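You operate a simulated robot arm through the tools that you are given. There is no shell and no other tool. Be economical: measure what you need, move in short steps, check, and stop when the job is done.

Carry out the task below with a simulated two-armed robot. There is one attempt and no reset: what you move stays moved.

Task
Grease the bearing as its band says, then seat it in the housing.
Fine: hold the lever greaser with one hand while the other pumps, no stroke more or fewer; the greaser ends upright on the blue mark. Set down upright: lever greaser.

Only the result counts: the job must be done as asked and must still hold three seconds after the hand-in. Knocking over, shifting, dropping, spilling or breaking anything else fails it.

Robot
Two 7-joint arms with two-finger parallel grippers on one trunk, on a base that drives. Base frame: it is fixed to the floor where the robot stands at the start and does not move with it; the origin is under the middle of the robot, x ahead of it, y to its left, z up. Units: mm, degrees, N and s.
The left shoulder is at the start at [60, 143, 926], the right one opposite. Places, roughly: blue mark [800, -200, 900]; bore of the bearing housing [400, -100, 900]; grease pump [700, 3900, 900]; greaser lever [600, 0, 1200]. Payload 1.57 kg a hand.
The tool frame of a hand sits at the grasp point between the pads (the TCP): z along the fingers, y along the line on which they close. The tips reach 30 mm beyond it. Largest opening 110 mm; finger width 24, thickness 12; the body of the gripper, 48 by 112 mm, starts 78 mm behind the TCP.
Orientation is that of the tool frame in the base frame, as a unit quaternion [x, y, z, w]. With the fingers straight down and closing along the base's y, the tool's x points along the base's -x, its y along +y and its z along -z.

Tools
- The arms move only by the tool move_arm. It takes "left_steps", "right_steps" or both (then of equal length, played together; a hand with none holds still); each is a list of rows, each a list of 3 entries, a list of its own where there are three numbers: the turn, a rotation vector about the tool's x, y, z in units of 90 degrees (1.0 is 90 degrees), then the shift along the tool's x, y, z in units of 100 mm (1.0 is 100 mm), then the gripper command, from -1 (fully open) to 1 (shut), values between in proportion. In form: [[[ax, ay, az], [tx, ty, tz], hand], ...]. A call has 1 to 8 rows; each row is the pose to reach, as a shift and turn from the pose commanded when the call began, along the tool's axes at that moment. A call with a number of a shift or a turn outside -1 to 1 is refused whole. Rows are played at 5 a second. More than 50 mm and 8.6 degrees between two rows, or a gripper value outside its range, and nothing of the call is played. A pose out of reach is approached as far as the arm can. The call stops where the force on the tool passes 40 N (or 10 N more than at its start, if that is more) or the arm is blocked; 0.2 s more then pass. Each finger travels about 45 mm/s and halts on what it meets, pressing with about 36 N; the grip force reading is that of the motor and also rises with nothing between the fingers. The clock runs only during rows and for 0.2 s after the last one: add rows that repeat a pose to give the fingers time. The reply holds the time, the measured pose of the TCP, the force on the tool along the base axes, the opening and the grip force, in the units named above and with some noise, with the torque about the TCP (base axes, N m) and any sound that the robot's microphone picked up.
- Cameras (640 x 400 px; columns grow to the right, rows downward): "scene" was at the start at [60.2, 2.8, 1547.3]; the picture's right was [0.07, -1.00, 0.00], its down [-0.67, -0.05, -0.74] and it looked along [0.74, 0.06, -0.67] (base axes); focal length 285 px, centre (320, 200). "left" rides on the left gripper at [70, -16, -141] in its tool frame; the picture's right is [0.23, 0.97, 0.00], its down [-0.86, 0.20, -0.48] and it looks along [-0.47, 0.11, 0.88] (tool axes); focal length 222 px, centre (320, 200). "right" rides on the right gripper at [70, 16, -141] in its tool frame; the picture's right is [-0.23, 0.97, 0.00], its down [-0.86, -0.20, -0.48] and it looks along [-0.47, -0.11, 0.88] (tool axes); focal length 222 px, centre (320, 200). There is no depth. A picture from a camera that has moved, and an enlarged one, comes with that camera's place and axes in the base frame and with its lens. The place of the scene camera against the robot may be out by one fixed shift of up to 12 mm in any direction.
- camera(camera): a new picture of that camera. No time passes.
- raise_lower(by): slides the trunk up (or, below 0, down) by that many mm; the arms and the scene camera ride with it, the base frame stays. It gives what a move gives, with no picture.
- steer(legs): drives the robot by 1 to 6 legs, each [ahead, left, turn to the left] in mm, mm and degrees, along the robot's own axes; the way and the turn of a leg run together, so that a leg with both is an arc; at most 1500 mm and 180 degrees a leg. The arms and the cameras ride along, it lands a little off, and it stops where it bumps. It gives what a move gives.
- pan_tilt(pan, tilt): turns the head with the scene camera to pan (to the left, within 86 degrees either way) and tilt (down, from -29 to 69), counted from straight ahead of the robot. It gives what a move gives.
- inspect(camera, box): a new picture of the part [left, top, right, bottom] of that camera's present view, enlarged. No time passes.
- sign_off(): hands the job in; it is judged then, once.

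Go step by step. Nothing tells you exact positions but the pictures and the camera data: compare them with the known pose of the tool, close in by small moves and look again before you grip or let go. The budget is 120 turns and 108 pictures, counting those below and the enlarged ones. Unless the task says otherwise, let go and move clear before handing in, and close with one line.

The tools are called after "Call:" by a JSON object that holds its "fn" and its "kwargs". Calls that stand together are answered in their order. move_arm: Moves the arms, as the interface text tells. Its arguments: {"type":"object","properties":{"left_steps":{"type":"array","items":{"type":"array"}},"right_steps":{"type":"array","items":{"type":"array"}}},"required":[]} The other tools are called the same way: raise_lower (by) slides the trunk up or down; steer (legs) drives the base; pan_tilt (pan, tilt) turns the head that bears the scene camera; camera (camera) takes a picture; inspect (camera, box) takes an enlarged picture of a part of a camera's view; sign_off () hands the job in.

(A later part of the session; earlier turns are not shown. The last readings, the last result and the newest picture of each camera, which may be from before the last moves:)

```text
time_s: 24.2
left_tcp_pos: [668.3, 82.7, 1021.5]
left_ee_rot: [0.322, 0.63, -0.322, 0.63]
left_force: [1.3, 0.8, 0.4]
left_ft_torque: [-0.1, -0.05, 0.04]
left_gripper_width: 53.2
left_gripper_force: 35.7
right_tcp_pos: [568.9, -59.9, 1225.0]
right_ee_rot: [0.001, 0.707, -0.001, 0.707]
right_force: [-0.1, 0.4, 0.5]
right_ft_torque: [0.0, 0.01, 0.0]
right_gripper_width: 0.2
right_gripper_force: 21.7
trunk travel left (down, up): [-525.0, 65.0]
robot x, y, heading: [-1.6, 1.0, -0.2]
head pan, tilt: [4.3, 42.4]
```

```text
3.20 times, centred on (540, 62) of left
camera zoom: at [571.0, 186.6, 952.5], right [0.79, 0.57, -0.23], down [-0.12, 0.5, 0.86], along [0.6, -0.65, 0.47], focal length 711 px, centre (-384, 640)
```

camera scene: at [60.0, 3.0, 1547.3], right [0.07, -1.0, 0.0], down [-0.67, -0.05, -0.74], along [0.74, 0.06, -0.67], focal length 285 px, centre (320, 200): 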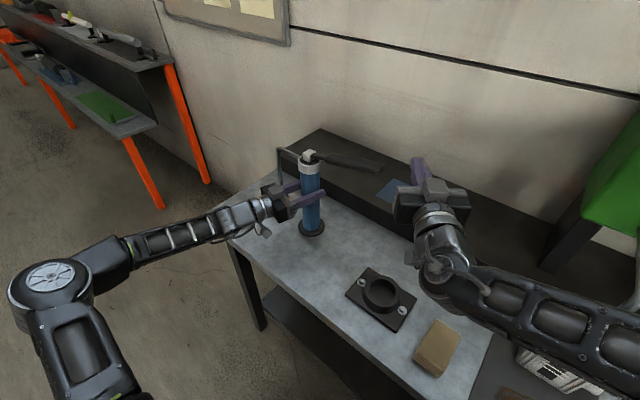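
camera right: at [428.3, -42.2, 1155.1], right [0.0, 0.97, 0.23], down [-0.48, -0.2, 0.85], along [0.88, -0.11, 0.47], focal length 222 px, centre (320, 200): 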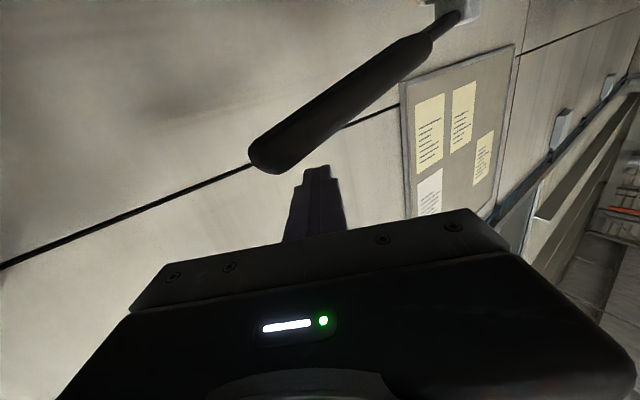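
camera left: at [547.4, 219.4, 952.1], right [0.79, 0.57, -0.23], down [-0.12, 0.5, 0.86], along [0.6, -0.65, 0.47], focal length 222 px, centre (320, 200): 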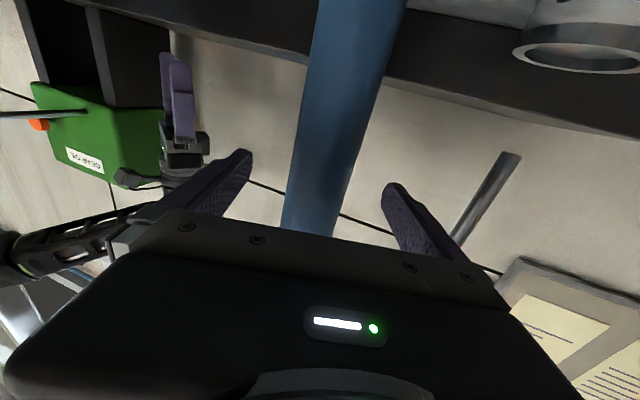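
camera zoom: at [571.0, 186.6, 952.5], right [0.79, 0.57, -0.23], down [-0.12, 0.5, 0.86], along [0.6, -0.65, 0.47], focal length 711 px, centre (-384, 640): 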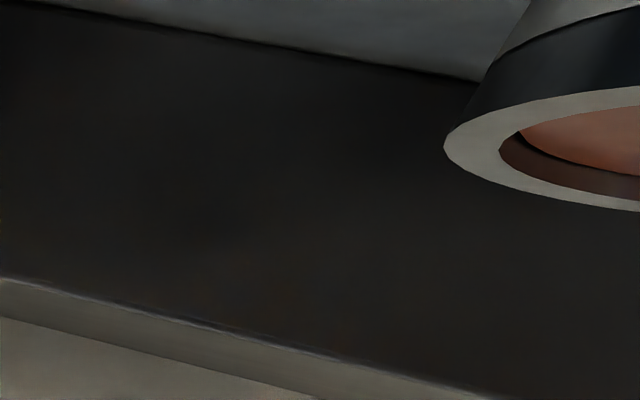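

The grease level rose visibly with stroke two. Third and last stroke.

Call:
{"fn": "move_arm", "kwargs": {"right_steps": [[[0, 0, 0], [0.15, 0, 0], 1], [[0, 0, 0], [0.28, 0, 0], 1], [[0, 0, 0], [0.4, 0, 0], 1], [[0, 0, 0], [0.52, 0, 0], 1], [[0, 0, 0], [0.64, 0, 0], 1], [[0, 0, 0], [0.76, 0, 0], 1], [[0, 0, 0], [0.88, 0, 0], 1], [[0, 0, 0], [1.0, 0, 0], 1]]}}

Call:
{"fn": "move_arm", "kwargs": {"right_steps": [[[0, 0, 0], [0.05, 0, 0], 1], [[0, 0, 0], [0.1, 0, 0], 1], [[0, 0, 0], [0.14, 0, 0], 1]]}}

Call:
{"fn": "move_arm", "kwargs": {"right_steps": [[[0, 0, 0], [-0.1, 0, 0], 1], [[0, 0, 0], [-0.25, 0, 0], 1], [[0, 0, 0], [-0.4, 0, 0], 1], [[0, 0, 0], [-0.55, 0, 0], 1], [[0, 0, 0], [-0.7, 0, 0], 1], [[0, 0, 0], [-0.85, 0, 0], 1], [[0, 0, 0], [-1.0, 0, 0], 1], [[0, 0, 0], [-1.0, 0, 0], 1]]}}

Call:
{"fn": "move_arm", "kwargs": {"right_steps": [[[0, 0, 0], [-0.1, 0, 0], 1], [[0, 0, 0], [-0.25, 0, 0], 1], [[0, 0, 0], [-0.25, 0, 0], 1]]}}

Call:
{"fn": "inspect", "kwargs": {"camera": "left", "box": [440, 0, 640, 125]}}

```text
time_s: 26.0
left_tcp_pos: [667.9, 81.4, 1022.0]
left_ee_rot: [0.323, 0.629, -0.321, 0.63]
left_force: [-0.6, 0.0, 0.7]
left_ft_torque: [0.63, -0.76, -0.23]
left_gripper_width: 52.9
left_gripper_force: 35.9
right_tcp_pos: [570.7, -59.3, 1126.8]
right_ee_rot: [0.0, 0.706, 0.001, 0.708]
right_force: [2.7, 1.0, 5.1]
right_ft_torque: [0.06, -0.13, 0.0]
right_gripper_width: 0.0
right_gripper_force: 21.1
trunk travel left (down, up): [-525.0, 65.0]
robot x, y, heading: [-2.7, 2.3, -0.2]
head pan, tilt: [4.3, 42.4]
```

```text
time_s: 26.8
left_tcp_pos: [667.0, 79.7, 1020.7]
left_ee_rot: [0.322, 0.63, -0.32, 0.63]
left_force: [2.9, -5.3, -0.1]
left_ft_torque: [1.03, -1.37, 0.2]
left_gripper_width: 53.0
left_gripper_force: 36.0
right_tcp_pos: [570.9, -60.6, 1113.9]
right_ee_rot: [0.0, 0.704, 0.001, 0.71]
right_force: [0.4, 0.9, 17.4]
right_ft_torque: [0.18, -0.4, 0.04]
right_gripper_width: 0.2
right_gripper_force: 21.5
trunk travel left (down, up): [-525.0, 65.0]
robot x, y, heading: [-1.6, -0.8, -0.1]
head pan, tilt: [4.3, 42.4]
```

```text
time_s: 28.6
left_tcp_pos: [668.7, 81.5, 1021.7]
left_ee_rot: [0.322, 0.63, -0.321, 0.63]
left_force: [1.1, -0.4, -0.3]
left_ft_torque: [0.04, -0.08, 0.18]
left_gripper_width: 53.0
left_gripper_force: 36.4
right_tcp_pos: [568.6, -57.3, 1211.6]
right_ee_rot: [0.0, 0.707, 0.0, 0.707]
right_force: [-1.0, 0.9, 1.0]
right_ft_torque: [-0.02, 0.02, -0.05]
right_gripper_width: 0.3
right_gripper_force: 21.0
trunk travel left (down, up): [-525.0, 65.0]
robot x, y, heading: [-1.2, 1.0, -0.0]
head pan, tilt: [4.3, 42.4]
```

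```text
time_s: 29.4
left_tcp_pos: [668.2, 81.5, 1022.3]
left_ee_rot: [0.321, 0.63, -0.321, 0.63]
left_force: [0.7, 1.1, 1.7]
left_ft_torque: [0.02, 0.17, 0.02]
left_gripper_width: 52.9
left_gripper_force: 35.7
right_tcp_pos: [570.8, -58.6, 1237.2]
right_ee_rot: [-0.001, 0.707, 0.001, 0.707]
right_force: [-0.5, 0.1, -0.8]
right_ft_torque: [0.01, 0.01, 0.0]
right_gripper_width: 0.0
right_gripper_force: 21.0
trunk travel left (down, up): [-525.0, 65.0]
robot x, y, heading: [0.7, -0.4, 0.0]
head pan, tilt: [4.3, 42.4]
```

```text
3.20 times, centred on (540, 62) of left
camera zoom: at [571.1, 186.7, 952.5], right [0.79, 0.57, -0.23], down [-0.12, 0.5, 0.86], along [0.6, -0.65, 0.47], focal length 711 px, centre (-384, 640)
```

zoom: 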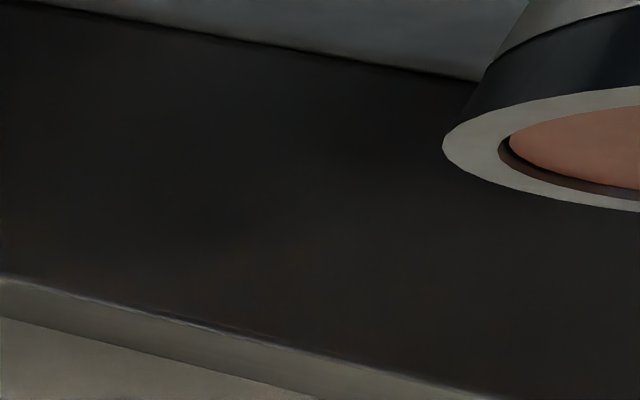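

Three strokes done and the lever is back up. Now I'll take the right hand off the lever to the right, tilting it down to view the blue mark.

Call:
{"fn": "move_arm", "kwargs": {"right_steps": [[[0, 0, 0], [-0.05, -0.4, 0], 1], [[0, 0, 0], [-0.05, -0.8, 0], 1], [[0, 0.05, 0], [0, -1.0, -0.1], 1], [[0, 0.14, 0], [0.2, -1.0, -0.2], 1], [[0, 0.23, 0], [0.4, -1.0, -0.3], 1], [[0, 0.32, 0], [0.6, -1.0, -0.3], 1], [[0, 0.41, 0], [0.8, -1.0, -0.3], 1], [[0, 0.45, 0], [1.0, -1.0, -0.3], 1]]}}

Call:
{"fn": "camera", "kwargs": {"camera": "right"}}

Call:
{"fn": "camera", "kwargs": {"camera": "scene"}}

```text
time_s: 31.2
left_tcp_pos: [668.5, 81.5, 1020.5]
left_ee_rot: [0.321, 0.63, -0.322, 0.63]
left_force: [0.6, 0.9, 0.8]
left_ft_torque: [-0.09, -0.03, -0.02]
left_gripper_width: 53.1
left_gripper_force: 36.0
right_tcp_pos: [540.8, -158.2, 1136.2]
right_ee_rot: [0.0, 0.908, 0.001, 0.42]
right_force: [-0.5, -0.6, 0.9]
right_ft_torque: [-0.02, 0.0, 0.03]
right_gripper_width: 0.0
right_gripper_force: 21.2
trunk travel left (down, up): [-525.0, 65.0]
robot x, y, heading: [3.1, 0.8, -0.1]
head pan, tilt: [4.3, 42.4]
```

```text
72 pictures are left
camera right: at [387.2, -141.5, 1173.9], right [0.15, 0.97, 0.17], down [0.19, -0.2, 0.96], along [0.97, -0.11, -0.22], focal length 222 px, centre (320, 200)
```

right: 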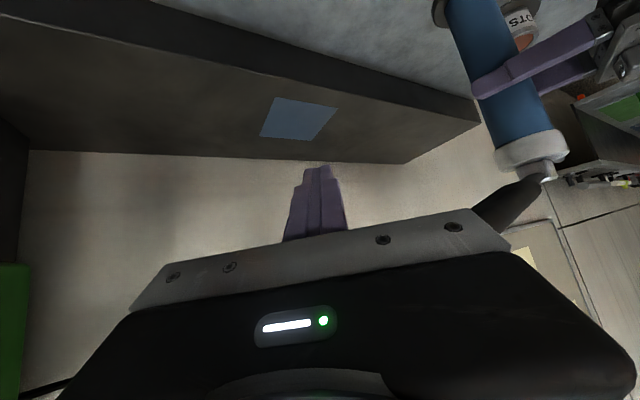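

```text
71 pictures are left
camera scene: at [60.1, 3.1, 1547.3], right [0.07, -1.0, 0.0], down [-0.67, -0.05, -0.74], along [0.74, 0.06, -0.67], focal length 285 px, centre (320, 200)
```

scene: 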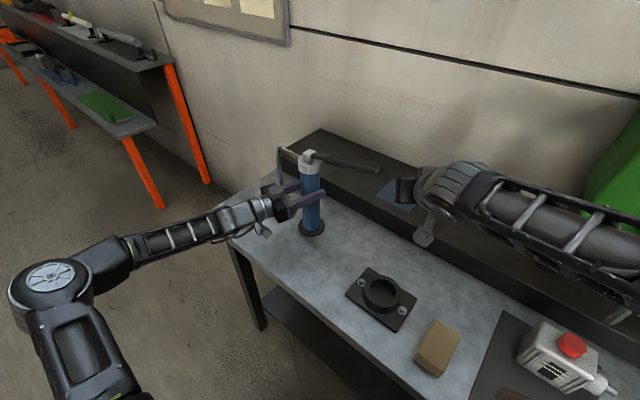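

The blue mark triangulates to about [766, -203], shelf top near z 930. I'll pull the right hand back out of the way and lift the greaser straight up 100 mm.

Call:
{"fn": "move_arm", "kwargs": {"right_steps": [[[0, 0, 0], [0.26, -0.4, -0.3], 1], [[0, 0, 0], [0.52, -0.7, -0.61], 1], [[0, 0, 0], [0.52, -1.0, -0.61], 1]]}}

Call:
{"fn": "move_arm", "kwargs": {"left_steps": [[[0, 0, 0], [-0.05, 0, 0], 1], [[0, 0, 0], [-0.15, 0, 0], 1], [[0, 0, 0], [-0.3, 0, 0], 1], [[0, 0, 0], [-0.45, 0, 0], 1], [[0, 0, 0], [-0.6, 0, 0], 1], [[0, 0, 0], [-0.75, 0, 0], 1], [[0, 0, 0], [-0.9, 0, 0], 1], [[0, 0, 0], [-1.0, 0, 0], 1]]}}

Call:
{"fn": "camera", "kwargs": {"camera": "scene"}}

Call:
{"fn": "camera", "kwargs": {"camera": "right"}}

```text
refused: row 1 steps farther than a row can; nothing moved
```

```text
time_s: 33.0
left_tcp_pos: [668.1, 81.7, 1121.3]
left_ee_rot: [0.322, 0.63, -0.322, 0.629]
left_force: [0.2, 0.1, -9.4]
left_ft_torque: [0.07, -0.02, 0.02]
left_gripper_width: 53.3
left_gripper_force: 35.7
right_tcp_pos: [541.6, -160.0, 1136.9]
right_ee_rot: [0.0, 0.908, 0.0, 0.418]
right_force: [0.2, -0.3, -0.6]
right_ft_torque: [0.0, 0.01, 0.02]
right_gripper_width: 0.0
right_gripper_force: 21.8
trunk travel left (down, up): [-525.0, 65.0]
robot x, y, heading: [1.5, 0.1, -0.1]
head pan, tilt: [4.3, 42.4]
```

```text
70 pictures are left
camera scene: at [60.9, 2.9, 1547.2], right [0.07, -1.0, 0.0], down [-0.67, -0.05, -0.74], along [0.74, 0.06, -0.67], focal length 285 px, centre (320, 200)
```

scene: 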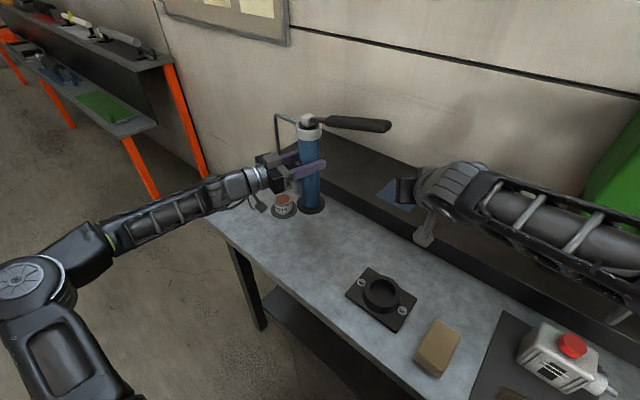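

```text
69 pictures are left
camera right: at [387.7, -141.6, 1173.5], right [0.15, 0.97, 0.17], down [0.19, -0.2, 0.96], along [0.97, -0.11, -0.22], focal length 222 px, centre (320, 200)
```

right: 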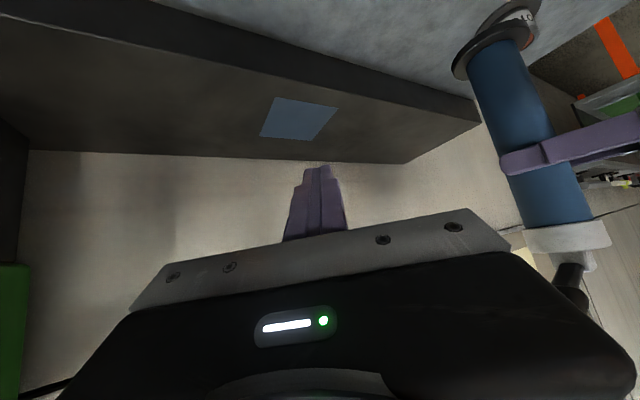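

Greaser lifted, upright, no slip. Now retract the right hand.

Call:
{"fn": "move_arm", "kwargs": {"right_steps": [[[0, 0, 0], [0.15, -0.3, -0.18], 1], [[0, 0, 0], [0.3, -0.6, -0.35], 1], [[0, 0, 0], [0.42, -0.85, -0.48], 1], [[0, 0, 0], [0.52, -1.0, -0.61], 1]]}}

Call:
{"fn": "camera", "kwargs": {"camera": "right"}}

```text
time_s: 34.0
left_tcp_pos: [668.1, 81.7, 1120.4]
left_ee_rot: [0.322, 0.63, -0.322, 0.629]
left_force: [0.6, -0.3, -8.7]
left_ft_torque: [0.04, 0.01, 0.01]
left_gripper_width: 53.0
left_gripper_force: 35.9
right_tcp_pos: [460.9, -261.4, 1137.2]
right_ee_rot: [-0.001, 0.908, 0.001, 0.418]
right_force: [1.0, -0.7, 0.3]
right_ft_torque: [0.02, -0.01, 0.01]
right_gripper_width: 0.1
right_gripper_force: 21.0
trunk travel left (down, up): [-525.0, 65.0]
robot x, y, heading: [-0.5, -1.8, -0.1]
head pan, tilt: [4.3, 42.4]
```

```text
68 pictures are left
camera right: at [306.6, -243.1, 1174.8], right [0.15, 0.97, 0.17], down [0.19, -0.2, 0.96], along [0.97, -0.11, -0.22], focal length 222 px, centre (320, 200)
```

right: 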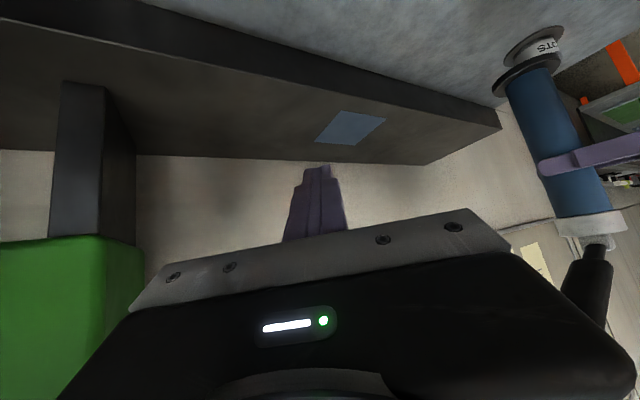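

Combining both right-hand views, the mark's centre is about [781, -206, 922]. I'll carry the greaser forward along the left tool axis in steps.

Call:
{"fn": "move_arm", "kwargs": {"left_steps": [[[0, 0, 0], [0, -0.05, 0.15], 1], [[0, 0, 0], [0, -0.09, 0.35], 1], [[0, 0, 0], [0, -0.14, 0.55], 1], [[0, 0, 0], [0, -0.2, 0.75], 1], [[0, 0, 0], [0, -0.24, 0.9], 1], [[0, 0, 0], [0, -0.26, 1.0], 1]]}}

Call:
{"fn": "move_arm", "kwargs": {"left_steps": [[[0, 0, 0], [0, -0.05, 0.15], 1], [[0, 0, 0], [0, -0.09, 0.35], 1], [[0, 0, 0], [0, -0.14, 0.55], 1], [[0, 0, 0], [0, -0.2, 0.75], 1], [[0, 0, 0], [0, -0.24, 0.9], 1], [[0, 0, 0], [0, -0.26, 1.0], 1]]}}

Call:
{"fn": "camera", "kwargs": {"camera": "scene"}}

Call:
{"fn": "camera", "kwargs": {"camera": "right"}}

```text
time_s: 35.4
left_tcp_pos: [707.8, -16.2, 1118.2]
left_ee_rot: [0.321, 0.63, -0.321, 0.63]
left_force: [0.1, 0.1, -9.2]
left_ft_torque: [0.03, -0.01, -0.02]
left_gripper_width: 53.0
left_gripper_force: 35.7
right_tcp_pos: [460.9, -261.3, 1139.5]
right_ee_rot: [-0.001, 0.908, 0.001, 0.419]
right_force: [-0.4, -0.4, 0.1]
right_ft_torque: [0.03, 0.05, 0.02]
right_gripper_width: 0.0
right_gripper_force: 21.5
trunk travel left (down, up): [-525.0, 65.0]
robot x, y, heading: [0.8, -0.7, -0.2]
head pan, tilt: [4.3, 42.4]
```

```text
time_s: 36.8
left_tcp_pos: [745.3, -111.6, 1120.0]
left_ee_rot: [0.321, 0.631, -0.32, 0.63]
left_force: [-0.7, -0.1, -8.4]
left_ft_torque: [0.03, -0.01, -0.03]
left_gripper_width: 53.2
left_gripper_force: 36.3
right_tcp_pos: [460.3, -261.7, 1137.3]
right_ee_rot: [0.0, 0.908, 0.001, 0.419]
right_force: [0.0, -0.2, 0.0]
right_ft_torque: [-0.01, -0.01, 0.01]
right_gripper_width: 0.0
right_gripper_force: 21.4
trunk travel left (down, up): [-525.0, 65.0]
robot x, y, heading: [-4.5, 0.4, -0.0]
head pan, tilt: [4.3, 42.4]
```

```text
67 pictures are left
camera scene: at [61.2, 2.4, 1547.2], right [0.07, -1.0, 0.0], down [-0.67, -0.05, -0.74], along [0.74, 0.06, -0.67], focal length 285 px, centre (320, 200)
```

scene: 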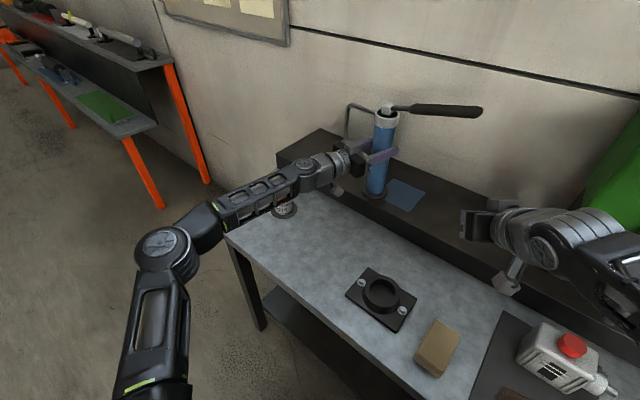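

```text
66 pictures are left
camera right: at [307.2, -243.2, 1174.6], right [0.15, 0.97, 0.17], down [0.19, -0.2, 0.96], along [0.97, -0.11, -0.22], focal length 222 px, centre (320, 200)
```

right: 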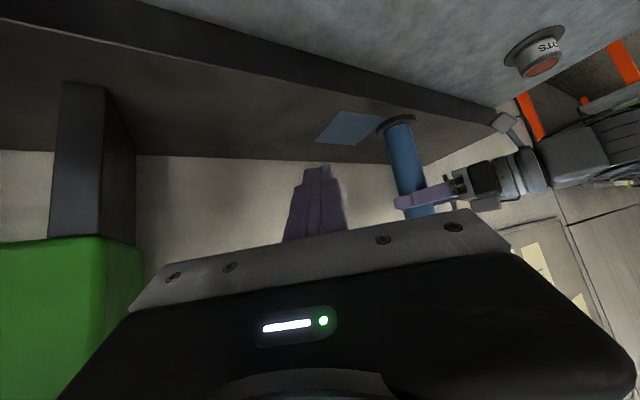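

Going well. Last horizontal leg, then check alignment over the mark.

Call:
{"fn": "move_arm", "kwargs": {"left_steps": [[[0, 0, 0], [0, -0.05, 0.15], 1], [[0, 0, 0], [0, -0.09, 0.35], 1], [[0, 0, 0], [0, -0.14, 0.5], 1], [[0, 0, 0], [0, -0.2, 0.65], 1], [[0, 0, 0], [0, -0.24, 0.8], 1], [[0, 0, 0], [0, -0.265, 0.91], 1], [[0, 0, 0], [0, -0.265, 0.91], 1]]}}

Call:
{"fn": "inspect", "kwargs": {"camera": "scene", "box": [330, 90, 490, 240]}}

Call:
{"fn": "inspect", "kwargs": {"camera": "right", "box": [270, 80, 430, 220]}}

```text
time_s: 38.4
left_tcp_pos: [776.2, -199.7, 1119.2]
left_ee_rot: [0.321, 0.631, -0.321, 0.629]
left_force: [0.5, 0.1, -8.1]
left_ft_torque: [0.06, -0.06, 0.0]
left_gripper_width: 53.4
left_gripper_force: 36.6
right_tcp_pos: [459.4, -261.2, 1136.7]
right_ee_rot: [-0.001, 0.908, 0.001, 0.419]
right_force: [0.5, -0.2, 0.1]
right_ft_torque: [0.01, -0.03, 0.0]
right_gripper_width: 0.1
right_gripper_force: 21.0
trunk travel left (down, up): [-525.0, 65.0]
robot x, y, heading: [2.7, 1.8, 0.1]
head pan, tilt: [4.3, 42.4]
```

```text
2.67 times, centred on (410, 165) of scene
camera zoom: at [61.2, 2.6, 1547.2], right [0.07, -1.0, 0.0], down [-0.67, -0.05, -0.74], along [0.74, 0.06, -0.67], focal length 761 px, centre (80, 293)
```

zoom: 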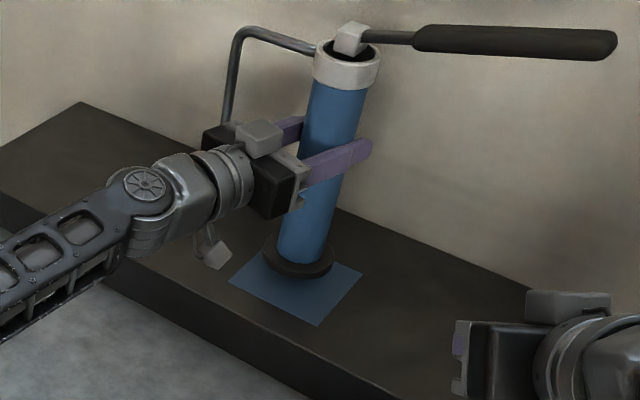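

```text
2.86 times, centred on (350, 150) of right
camera zoom: at [307.2, -243.0, 1174.6], right [0.15, 0.97, 0.17], down [0.19, -0.2, 0.96], along [0.97, -0.11, -0.22], focal length 635 px, centre (234, 343)
```

zoom: 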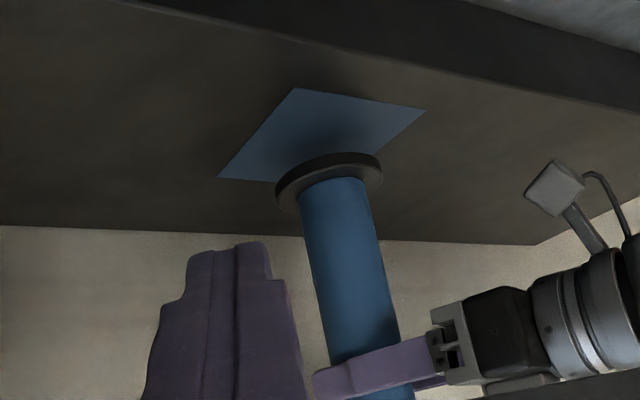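

The base hovers over the mark. Lower 28 mm and check alignment.

Call:
{"fn": "move_arm", "kwargs": {"left_steps": [[[0, 0, 0], [0.1, 0, 0], 1], [[0, 0, 0], [0.2, 0, 0], 1], [[0, 0, 0], [0.28, 0, 0], 1], [[0, 0, 0], [0.28, 0, 0], 1]]}}

Call:
{"fn": "inspect", "kwargs": {"camera": "scene", "box": [370, 160, 450, 220]}}

Call:
{"fn": "inspect", "kwargs": {"camera": "right", "box": [290, 90, 410, 170]}}

```text
time_s: 39.4
left_tcp_pos: [777.2, -200.3, 1092.2]
left_ee_rot: [0.32, 0.63, -0.321, 0.63]
left_force: [1.1, -0.5, -5.3]
left_ft_torque: [-0.09, -0.06, 0.04]
left_gripper_width: 53.1
left_gripper_force: 36.1
right_tcp_pos: [460.7, -260.4, 1137.9]
right_ee_rot: [0.0, 0.908, 0.001, 0.418]
right_force: [-0.6, 0.5, 0.2]
right_ft_torque: [0.03, 0.01, 0.03]
right_gripper_width: 0.0
right_gripper_force: 22.0
trunk travel left (down, up): [-525.0, 65.0]
robot x, y, heading: [3.1, 2.1, 0.2]
head pan, tilt: [4.3, 42.4]
```

```text
6.67 times, centred on (410, 190) of scene
camera zoom: at [61.0, 2.6, 1547.3], right [0.07, -1.0, 0.0], down [-0.67, -0.05, -0.74], along [0.74, 0.06, -0.67], focal length 1902 px, centre (-280, 267)
```

zoom: 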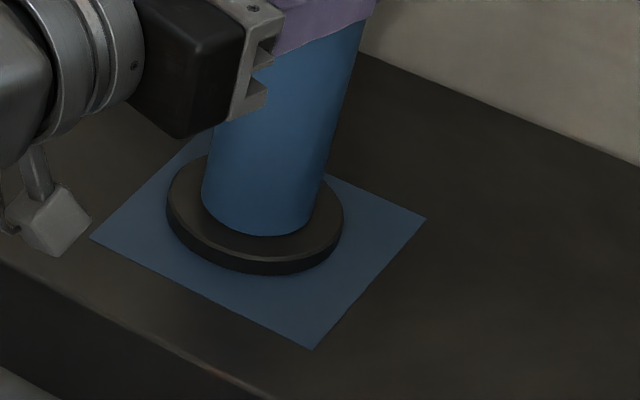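

```text
5.00 times, centred on (350, 130) of right
camera zoom: at [307.1, -243.1, 1174.7], right [0.15, 0.97, 0.17], down [0.19, -0.2, 0.96], along [0.97, -0.11, -0.22], focal length 1111 px, centre (170, 550)
```

zoom: 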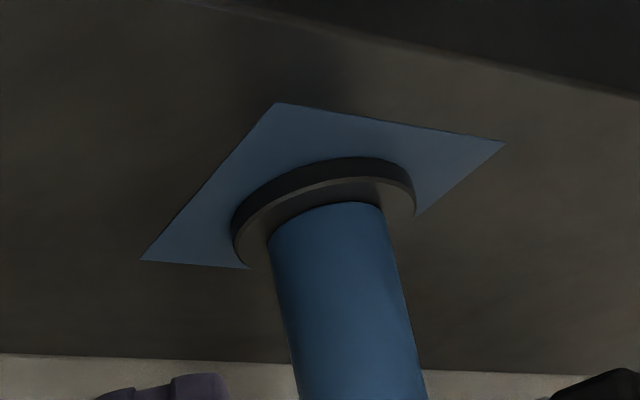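

The base looks centred on the mark within a few mm, and the load has started to drop. I'll lower in small steps until it rests.

Call:
{"fn": "move_arm", "kwargs": {"left_steps": [[[0, 0, 0], [0.03, 0, 0], 1], [[0, 0, 0], [0.03, 0, 0], 1]]}}

```text
time_s: 40.0
left_tcp_pos: [776.1, -200.4, 1093.3]
left_ee_rot: [0.32, 0.629, -0.32, 0.632]
left_force: [5.4, -2.4, 8.7]
left_ft_torque: [-0.13, -0.43, 0.03]
left_gripper_width: 53.1
left_gripper_force: 35.8
right_tcp_pos: [460.0, -260.8, 1138.7]
right_ee_rot: [0.0, 0.908, 0.0, 0.418]
right_force: [0.6, 0.9, 0.3]
right_ft_torque: [0.01, 0.03, 0.0]
right_gripper_width: 0.2
right_gripper_force: 21.0
trunk travel left (down, up): [-525.0, 65.0]
robot x, y, heading: [-1.9, 2.6, 0.2]
head pan, tilt: [4.3, 42.4]
```

It's resting on the shelf. I'll relax the press by 2 mm and open the fingers.

Call:
{"fn": "move_arm", "kwargs": {"left_steps": [[[0, 0, 0], [-0.02, 0, 0], 1], [[0, 0, 0], [-0.02, 0, 0], 0.5], [[0, 0, 0], [-0.02, 0, 0], 0], [[0, 0, 0], [-0.02, 0, 0], -0.5], [[0, 0, 0], [-0.02, 0, 0], -1], [[0, 0, 0], [-0.02, 0, 0], -1], [[0, 0, 0], [-0.02, 0, 0], -1]]}}

Call:
{"fn": "inspect", "kwargs": {"camera": "scene", "box": [330, 90, 490, 240]}}

Call:
{"fn": "camera", "kwargs": {"camera": "left"}}

```text
time_s: 41.6
left_tcp_pos: [775.2, -199.5, 1091.9]
left_ee_rot: [0.32, 0.63, -0.321, 0.63]
left_force: [-0.4, 0.2, -0.2]
left_ft_torque: [-0.01, 0.0, 0.0]
left_gripper_width: 110.2
left_gripper_force: 0.1
right_tcp_pos: [460.3, -260.4, 1137.9]
right_ee_rot: [0.0, 0.908, 0.001, 0.419]
right_force: [-0.3, -0.2, -0.6]
right_ft_torque: [0.01, -0.03, -0.03]
right_gripper_width: 0.3
right_gripper_force: 21.4
trunk travel left (down, up): [-525.0, 65.0]
robot x, y, heading: [-1.7, 2.6, -0.1]
head pan, tilt: [4.3, 42.4]
```

```text
2.67 times, centred on (410, 165) of scene
camera zoom: at [60.1, 2.8, 1547.3], right [0.07, -1.0, 0.0], down [-0.67, -0.05, -0.74], along [0.74, 0.06, -0.67], focal length 761 px, centre (80, 293)
```

zoom: 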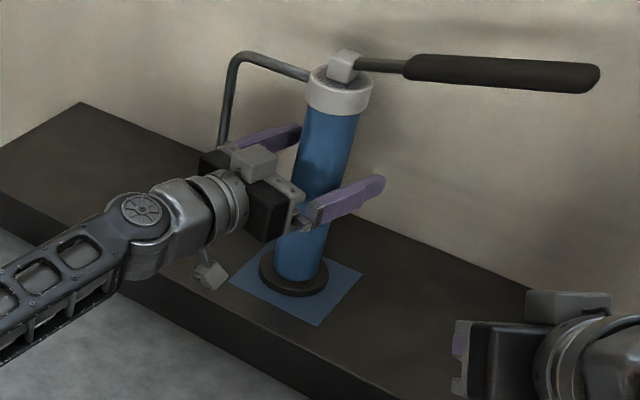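

```text
60 pictures are left
camera left: at [679.2, -95.0, 1022.8], right [0.79, 0.57, -0.23], down [-0.12, 0.5, 0.86], along [0.6, -0.65, 0.47], focal length 222 px, centre (320, 200)
```

left: 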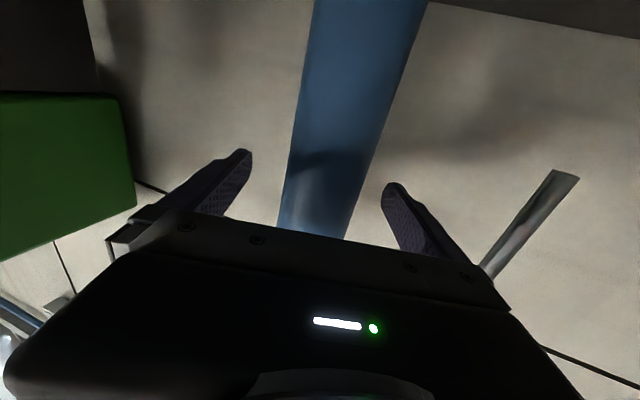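

The greaser stands upright on the mark. Back the left hand straight out.

Call:
{"fn": "move_arm", "kwargs": {"left_steps": [[[0, 0, 0], [0, 0, -0.2], -1], [[0, 0, 0], [0, 0, -0.4], -1], [[0, 0, 0], [0, 0, -0.6], -1], [[0, 0, 0], [0, 0, -0.8], -1], [[0, 0, 0], [0, 0, -1.0], -1]]}}

Call:
{"fn": "move_arm", "kwargs": {"left_steps": [[[0, 0, 0], [0, 0, -0.4], -1], [[0, 0, 0], [0, -0.2, -0.7], -1], [[0, 0, 0], [0, -0.4, -1.0], -1]]}}

Call:
{"fn": "camera", "kwargs": {"camera": "scene"}}

Call:
{"fn": "inspect", "kwargs": {"camera": "scene", "box": [370, 160, 450, 220]}}

Call:
{"fn": "inspect", "kwargs": {"camera": "right", "box": [290, 90, 410, 170]}}

```text
time_s: 42.8
left_tcp_pos: [716.8, -119.7, 1091.1]
left_ee_rot: [0.322, 0.63, -0.322, 0.63]
left_force: [1.0, -0.4, 0.1]
left_ft_torque: [0.0, 0.0, 0.01]
left_gripper_width: 110.1
left_gripper_force: 0.1
right_tcp_pos: [458.9, -259.7, 1138.8]
right_ee_rot: [0.0, 0.908, 0.0, 0.418]
right_force: [-0.2, -0.1, 0.0]
right_ft_torque: [-0.01, 0.02, 0.02]
right_gripper_width: 0.0
right_gripper_force: 21.5
trunk travel left (down, up): [-525.0, 65.0]
robot x, y, heading: [-0.9, -3.3, -0.2]
head pan, tilt: [4.3, 42.4]
```

```text
time_s: 43.6
left_tcp_pos: [625.8, -61.5, 1092.7]
left_ee_rot: [0.321, 0.63, -0.321, 0.631]
left_force: [-0.3, -0.3, 1.1]
left_ft_torque: [0.0, 0.0, 0.03]
left_gripper_width: 110.0
left_gripper_force: 0.0
right_tcp_pos: [459.3, -260.0, 1139.5]
right_ee_rot: [0.0, 0.908, 0.0, 0.418]
right_force: [0.1, -0.5, -0.7]
right_ft_torque: [-0.01, 0.01, 0.01]
right_gripper_width: 0.0
right_gripper_force: 22.1
trunk travel left (down, up): [-525.0, 65.0]
robot x, y, heading: [-0.8, -2.2, -0.0]
head pan, tilt: [4.3, 42.4]
```

```text
59 pictures are left
camera scene: at [59.4, 3.3, 1547.3], right [0.07, -1.0, 0.0], down [-0.67, -0.05, -0.74], along [0.74, 0.06, -0.67], focal length 285 px, centre (320, 200)
```

scene: 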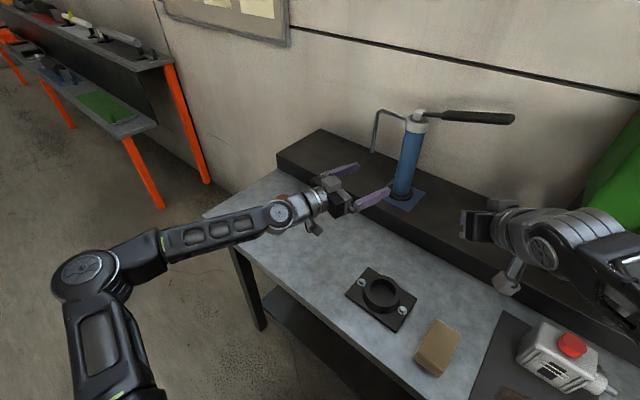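

```text
6.67 times, centred on (410, 190) of scene
camera zoom: at [59.4, 3.3, 1547.3], right [0.07, -1.0, 0.0], down [-0.67, -0.05, -0.74], along [0.74, 0.06, -0.67], focal length 1902 px, centre (-280, 267)
```

zoom: 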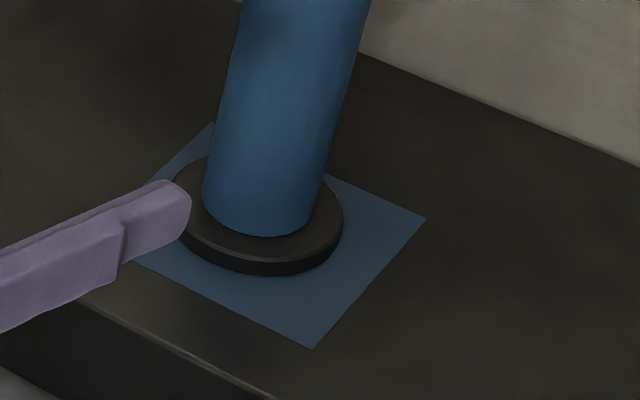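

```text
5.00 times, centred on (350, 130) of right
camera zoom: at [305.8, -242.6, 1175.2], right [0.15, 0.97, 0.17], down [0.19, -0.2, 0.96], along [0.97, -0.11, -0.22], focal length 1111 px, centre (170, 550)
```

zoom: 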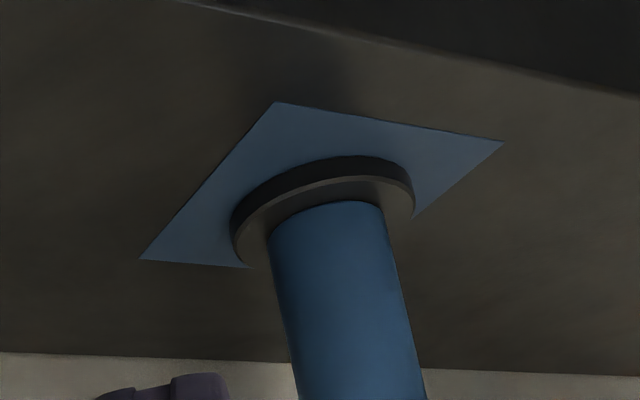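

The greaser is upright and centred on the mark. Next I'll swing the left hand back to tool-down, away from the greaser.

Call:
{"fn": "move_arm", "kwargs": {"left_steps": [[[0, 0.09, 0], [0, 0.1, -0.15], -1], [[0, 0.18, 0], [0, 0.2, -0.3], -1], [[0, 0.27, 0], [0, 0.3, -0.45], -1], [[0, 0.36, 0], [0, 0.4, -0.6], -1], [[0, 0.45, 0], [0, 0.5, -0.75], -1], [[0, 0.54, 0], [0, 0.6, -0.9], -1], [[0, 0.63, 0], [0, 0.7, -1.0], -1], [[0, 0.72, 0], [0, 0.8, -1.0], -1]]}}

Call:
{"fn": "move_arm", "kwargs": {"left_steps": [[[0, 0.09, 0], [0, 0, -0.15], -1], [[0, 0.18, 0], [0, 0, -0.3], -1], [[0, 0.28, 0], [0, 0, -0.4], -1]]}}

```text
time_s: 45.4
left_tcp_pos: [631.4, 65.1, 1090.2]
left_ee_rot: [0.443, 0.87, -0.097, 0.193]
left_force: [0.8, 0.4, 0.3]
left_ft_torque: [0.02, 0.01, -0.01]
left_gripper_width: 109.9
left_gripper_force: 0.0
right_tcp_pos: [460.8, -262.0, 1137.5]
right_ee_rot: [-0.001, 0.909, 0.001, 0.418]
right_force: [1.3, -0.4, 0.8]
right_ft_torque: [0.02, -0.03, 0.01]
right_gripper_width: 0.1
right_gripper_force: 21.3
trunk travel left (down, up): [-525.0, 65.0]
robot x, y, heading: [1.5, -0.7, 0.1]
head pan, tilt: [4.3, 42.4]
```

```text
refused: row 3 steps farther than a row can; nothing moved
```

Call:
{"fn": "move_arm", "kwargs": {"left_steps": [[[0, 0.07, 0], [0, 0, -0.1], -1], [[0, 0.14, 0], [0, 0, -0.2], -1], [[0, 0.21, 0], [0, 0, -0.3], -1], [[0, 0.28, 0], [0, 0, -0.3], -1]]}}

Call:
{"fn": "steer", "kwargs": {"legs": [[85, 105, 0]]}}

Call:
{"fn": "camera", "kwargs": {"camera": "scene"}}

Call:
{"fn": "camera", "kwargs": {"camera": "left"}}

```text
time_s: 46.4
left_tcp_pos: [625.5, 69.3, 1095.0]
left_ee_rot: [0.453, 0.884, -0.061, 0.101]
left_force: [-0.7, -0.4, -0.3]
left_ft_torque: [0.01, -0.03, 0.0]
left_gripper_width: 110.0
left_gripper_force: 0.2
left hand out of reach, approached as far as the arm can: row 2, 3, 4
right_tcp_pos: [460.4, -261.5, 1138.5]
right_ee_rot: [-0.002, 0.908, 0.002, 0.419]
right_force: [-1.2, 0.1, -0.8]
right_ft_torque: [-0.01, -0.03, -0.01]
right_gripper_width: 0.1
right_gripper_force: 22.1
trunk travel left (down, up): [-525.0, 65.0]
robot x, y, heading: [4.9, 0.7, 0.3]
head pan, tilt: [4.3, 42.4]
```

```text
time_s: 47.7
left_tcp_pos: [711.3, 177.0, 1094.5]
left_ee_rot: [0.453, 0.884, -0.062, 0.099]
left_force: [-0.1, 0.2, 0.0]
left_ft_torque: [-0.07, 0.04, -0.05]
left_gripper_width: 110.0
left_gripper_force: 0.0
right_tcp_pos: [547.0, -152.3, 1138.6]
right_ee_rot: [-0.001, 0.908, 0.0, 0.418]
right_force: [0.2, 0.3, -0.2]
right_ft_torque: [-0.05, 0.02, -0.04]
right_gripper_width: 0.0
right_gripper_force: 21.2
trunk travel left (down, up): [-525.0, 65.0]
robot x, y, heading: [85.2, 107.8, -0.3]
head pan, tilt: [4.3, 42.4]
```

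```text
56 pictures are left
camera scene: at [146.5, 110.8, 1547.2], right [0.08, -1.0, 0.0], down [-0.67, -0.05, -0.74], along [0.74, 0.06, -0.68], focal length 285 px, centre (320, 200)
```

scene: 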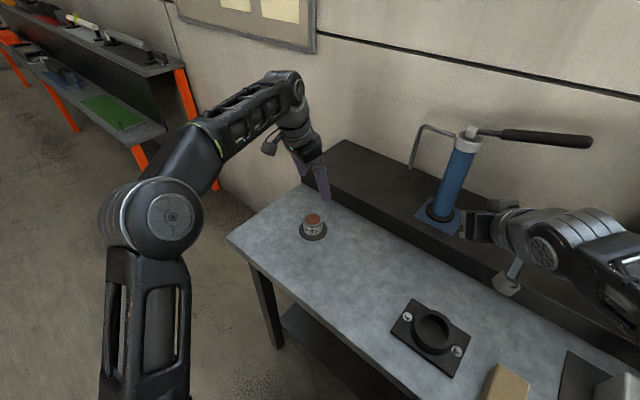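

```text
55 pictures are left
camera left: at [640.7, 251.1, 1216.7], right [0.66, 0.75, -0.07], down [0.59, -0.46, 0.66], along [0.46, -0.48, -0.75], focal length 222 px, centre (320, 200)
```

left: 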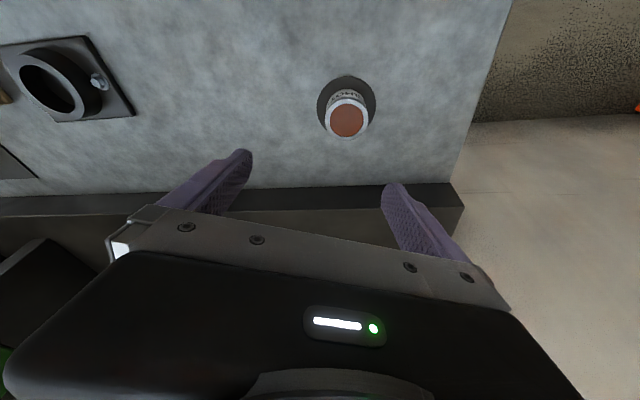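

The bearing, now filled with grease, is at about [743, 181, 908 top]; the bore is near [434, -117]. I'll level the left hand tool-down above the bearing.

Call:
{"fn": "move_arm", "kwargs": {"left_steps": [[[0, 0, 0], [0, 0, 0.3], -1], [[0, 0.05, 0], [0.03, 0.15, 0.6], -1], [[0, 0.1, 0], [0.07, 0.28, 0.9], -1], [[0, 0.148, 0], [0.07, 0.28, 0.96], -1], [[0, 0.148, 0], [0.07, 0.28, 0.96], -1]]}}

Call:
{"fn": "camera", "kwargs": {"camera": "left"}}

Call:
{"fn": "inspect", "kwargs": {"camera": "scene", "box": [260, 130, 380, 250]}}

```text
time_s: 48.9
left_tcp_pos: [730.0, 179.3, 1013.6]
left_ee_rot: [0.463, 0.886, -0.019, 0.029]
left_force: [0.0, 0.3, 0.8]
left_ft_torque: [0.02, -0.05, 0.0]
left_gripper_width: 110.3
left_gripper_force: 0.1
left hand out of reach, approached as far as the arm can: row 3, 4, 5
right_tcp_pos: [545.4, -156.6, 1138.1]
right_ee_rot: [0.0, 0.909, 0.001, 0.418]
right_force: [-1.2, 0.8, 0.0]
right_ft_torque: [-0.01, -0.04, 0.05]
right_gripper_width: 0.1
right_gripper_force: 20.8
trunk travel left (down, up): [-525.0, 65.0]
robot x, y, heading: [84.6, 106.7, -0.2]
head pan, tilt: [4.3, 42.4]
```

```text
54 pictures are left
camera left: at [671.6, 236.3, 1151.3], right [0.67, 0.74, -0.02], down [0.63, -0.56, 0.53], along [0.38, -0.37, -0.85], focal length 222 px, centre (320, 200)
```

left: 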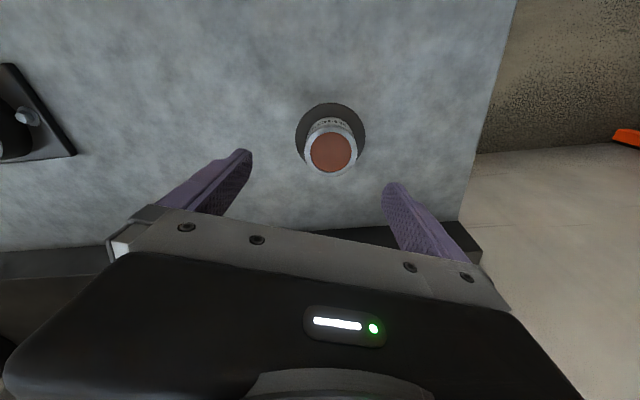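

```text
3.33 times, centred on (320, 190) of scene
camera zoom: at [144.5, 107.4, 1547.3], right [0.08, -1.0, 0.0], down [-0.67, -0.05, -0.74], along [0.74, 0.06, -0.67], focal length 951 px, centre (320, 233)
```

zoom: 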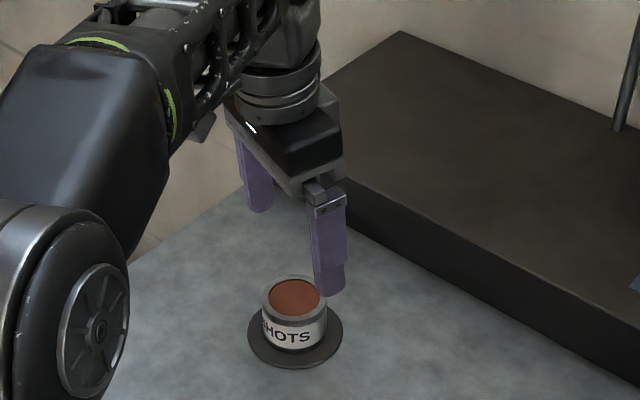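

Reach is marginal up high but better lower. I'll descend to about z 960, correcting the small tilt and centring over the bearing.

Call:
{"fn": "move_arm", "kwargs": {"left_steps": [[[0, 0, 0], [0, 0.05, 0.2], -1], [[0, 0.022, 0], [0, 0.1, 0.4], -1], [[0, 0.044, 0], [-0.01, 0.115, 0.54], -1], [[0, 0.044, 0], [-0.01, 0.115, 0.54], -1]]}}

Call:
{"fn": "camera", "kwargs": {"camera": "left"}}

```text
time_s: 49.9
left_tcp_pos: [741.4, 183.1, 958.9]
left_ee_rot: [0.464, 0.886, -0.003, -0.004]
left_force: [0.3, -0.3, 0.5]
left_ft_torque: [-0.02, 0.03, -0.01]
left_gripper_width: 110.4
left_gripper_force: 0.1
right_tcp_pos: [545.2, -153.7, 1138.0]
right_ee_rot: [0.0, 0.908, 0.001, 0.419]
right_force: [-0.7, 0.1, 0.6]
right_ft_torque: [-0.02, 0.01, -0.02]
right_gripper_width: 0.0
right_gripper_force: 21.4
trunk travel left (down, up): [-525.0, 65.0]
robot x, y, heading: [87.6, 107.0, -0.1]
head pan, tilt: [4.3, 42.4]
```

```text
52 pictures are left
camera left: at [688.6, 232.1, 1101.1], right [0.67, 0.74, -0.01], down [0.66, -0.59, 0.48], along [0.35, -0.32, -0.88], focal length 222 px, centre (320, 200)
```

left: 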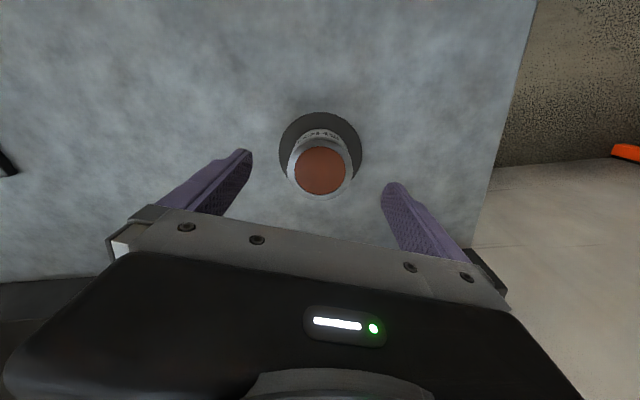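

Perfectly centred over the bearing. Descend so the tips pass about 18 mm below its rim and close gently.

Call:
{"fn": "move_arm", "kwargs": {"left_steps": [[[0, 0, 0], [0, 0, 0.2], -1], [[0, 0, 0], [0, 0, 0.39], -1], [[0, 0, 0], [0, 0, 0.39], -0.5], [[0, 0, 0], [0, 0, 0.39], 0], [[0, 0, 0], [0, 0, 0.39], 0.4], [[0, 0, 0], [0, 0, 0.39], 1], [[0, 0, 0], [0, 0, 0.39], 1]]}}

Call:
{"fn": "camera", "kwargs": {"camera": "left"}}

Call:
{"fn": "inspect", "kwargs": {"camera": "scene", "box": [260, 130, 380, 250]}}

```text
time_s: 51.5
left_tcp_pos: [740.9, 181.9, 919.8]
left_ee_rot: [0.463, 0.886, -0.004, -0.003]
left_force: [1.1, 1.1, 0.8]
left_ft_torque: [0.09, -0.14, -0.02]
left_gripper_width: 59.3
left_gripper_force: 28.8
right_tcp_pos: [545.9, -154.3, 1138.6]
right_ee_rot: [0.0, 0.908, 0.0, 0.419]
right_force: [0.7, -0.1, -0.1]
right_ft_torque: [-0.01, 0.0, -0.03]
right_gripper_width: 0.0
right_gripper_force: 21.2
trunk travel left (down, up): [-525.0, 65.0]
robot x, y, heading: [83.9, 106.2, -0.1]
head pan, tilt: [4.3, 42.4]
```

```text
51 pictures are left
camera left: at [688.1, 230.8, 1063.3], right [0.67, 0.74, -0.01], down [0.66, -0.59, 0.48], along [0.35, -0.32, -0.88], focal length 222 px, centre (320, 200)
```

left: 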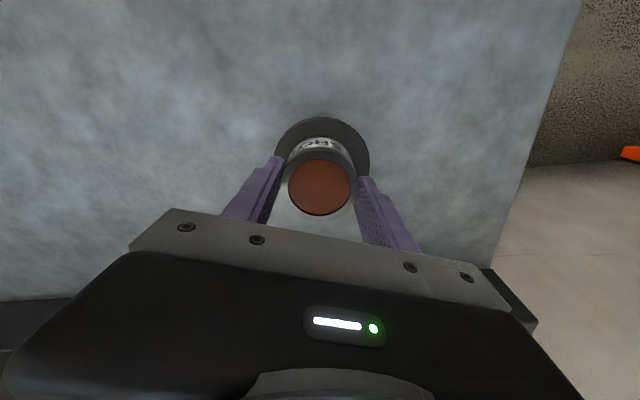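

```text
3.33 times, centred on (320, 190) of scene
camera zoom: at [145.5, 109.4, 1547.3], right [0.08, -1.0, 0.0], down [-0.67, -0.05, -0.74], along [0.74, 0.06, -0.67], focal length 951 px, centre (320, 233)
```

zoom: 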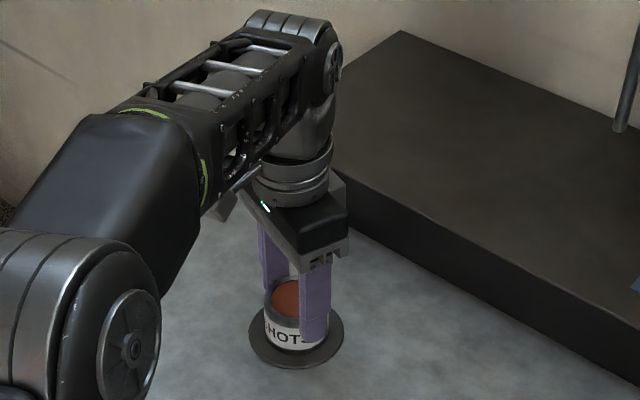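

Bearing gripped (59 mm). Lift 70 mm and check that only the bearing comes up.

Call:
{"fn": "move_arm", "kwargs": {"left_steps": [[[0, 0, 0], [0, 0, -0.05], 1], [[0, 0, 0], [0, 0, -0.15], 1], [[0, 0, 0], [0, 0, -0.3], 1], [[0, 0, 0], [0, 0, -0.45], 1], [[0, 0, 0], [0, 0, -0.6], 1]]}}

Call:
{"fn": "inspect", "kwargs": {"camera": "scene", "box": [260, 130, 380, 250]}}

```text
time_s: 52.7
left_tcp_pos: [741.8, 182.0, 958.5]
left_ee_rot: [0.464, 0.886, -0.003, -0.001]
left_force: [-0.5, -0.3, -2.6]
left_ft_torque: [0.04, -0.01, -0.01]
left_gripper_width: 59.3
left_gripper_force: 36.1
left hand out of reach, approached as far as the arm can: row 4, 5
right_tcp_pos: [545.2, -154.4, 1139.1]
right_ee_rot: [0.0, 0.908, 0.0, 0.419]
right_force: [0.1, 0.3, 0.7]
right_ft_torque: [0.01, 0.02, 0.0]
right_gripper_width: 0.0
right_gripper_force: 21.1
trunk travel left (down, up): [-525.0, 65.0]
robot x, y, heading: [83.5, 109.3, -0.0]
head pan, tilt: [4.3, 42.4]
```

```text
3.33 times, centred on (320, 190) of scene
camera zoom: at [145.6, 109.3, 1547.3], right [0.08, -1.0, 0.0], down [-0.67, -0.05, -0.74], along [0.74, 0.06, -0.67], focal length 951 px, centre (320, 233)
```

zoom: 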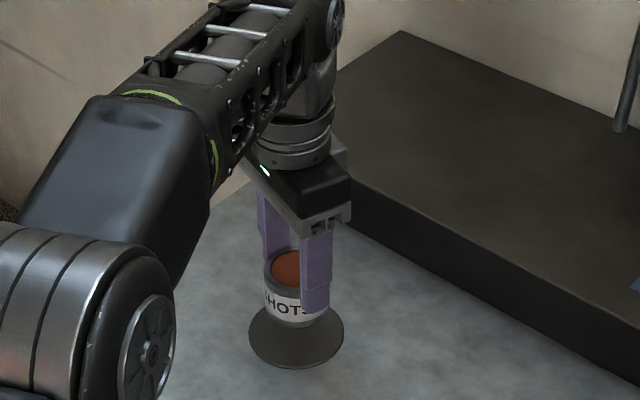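

The bearing lifted alone, upright; the dish stayed. Draw in and raise, then drive back to the start position beside the housing.

Call:
{"fn": "move_arm", "kwargs": {"left_steps": [[[0, 0, 0], [0.05, -0.2, 0], 1], [[0, 0, 0], [0.1, -0.4, -0.1], 1], [[0, 0, 0], [0.15, -0.6, -0.25], 1], [[0, 0, 0], [0.21, -0.83, -0.4], 1]]}}

Call:
{"fn": "steer", "kwargs": {"legs": [[-85, -108, 0]]}}

Call:
{"fn": "camera", "kwargs": {"camera": "scene"}}

```text
time_s: 53.7
left_tcp_pos: [660.4, 149.2, 998.0]
left_ee_rot: [0.463, 0.886, -0.002, -0.002]
left_force: [-0.1, 1.5, -2.4]
left_ft_torque: [0.01, -0.02, 0.0]
left_gripper_width: 58.9
left_gripper_force: 36.2
right_tcp_pos: [544.6, -153.8, 1138.7]
right_ee_rot: [0.0, 0.908, -0.001, 0.418]
right_force: [0.3, 0.4, -0.2]
right_ft_torque: [-0.02, 0.03, 0.0]
right_gripper_width: 0.0
right_gripper_force: 21.0
trunk travel left (down, up): [-525.0, 65.0]
robot x, y, heading: [83.9, 104.4, 0.3]
head pan, tilt: [4.3, 42.4]
```

```text
time_s: 55.0
left_tcp_pos: [577.2, 41.7, 999.1]
left_ee_rot: [0.464, 0.886, -0.003, -0.002]
left_force: [-0.2, -1.2, -2.5]
left_ft_torque: [0.03, -0.01, 0.02]
left_gripper_width: 59.0
left_gripper_force: 35.8
right_tcp_pos: [461.4, -262.6, 1138.9]
right_ee_rot: [0.0, 0.908, 0.001, 0.419]
right_force: [-0.3, -0.9, -0.1]
right_ft_torque: [0.02, 0.01, 0.02]
right_gripper_width: 0.0
right_gripper_force: 20.8
trunk travel left (down, up): [-525.0, 65.0]
robot x, y, heading: [2.6, 1.0, 0.1]
head pan, tilt: [4.3, 42.4]
```

```text
48 pictures are left
camera scene: at [61.4, 1.2, 1547.3], right [0.07, -1.0, 0.0], down [-0.67, -0.05, -0.74], along [0.74, 0.06, -0.67], focal length 285 px, centre (320, 200)
```

scene: 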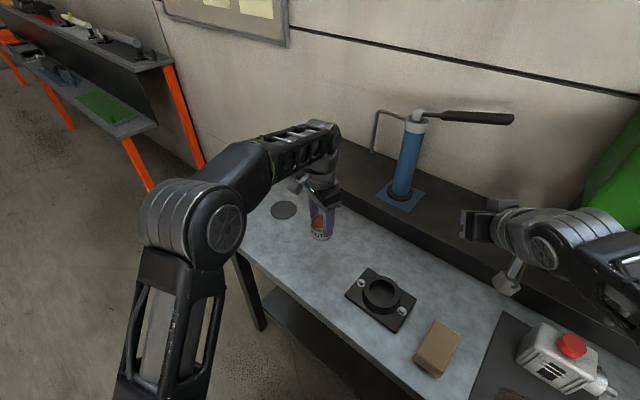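

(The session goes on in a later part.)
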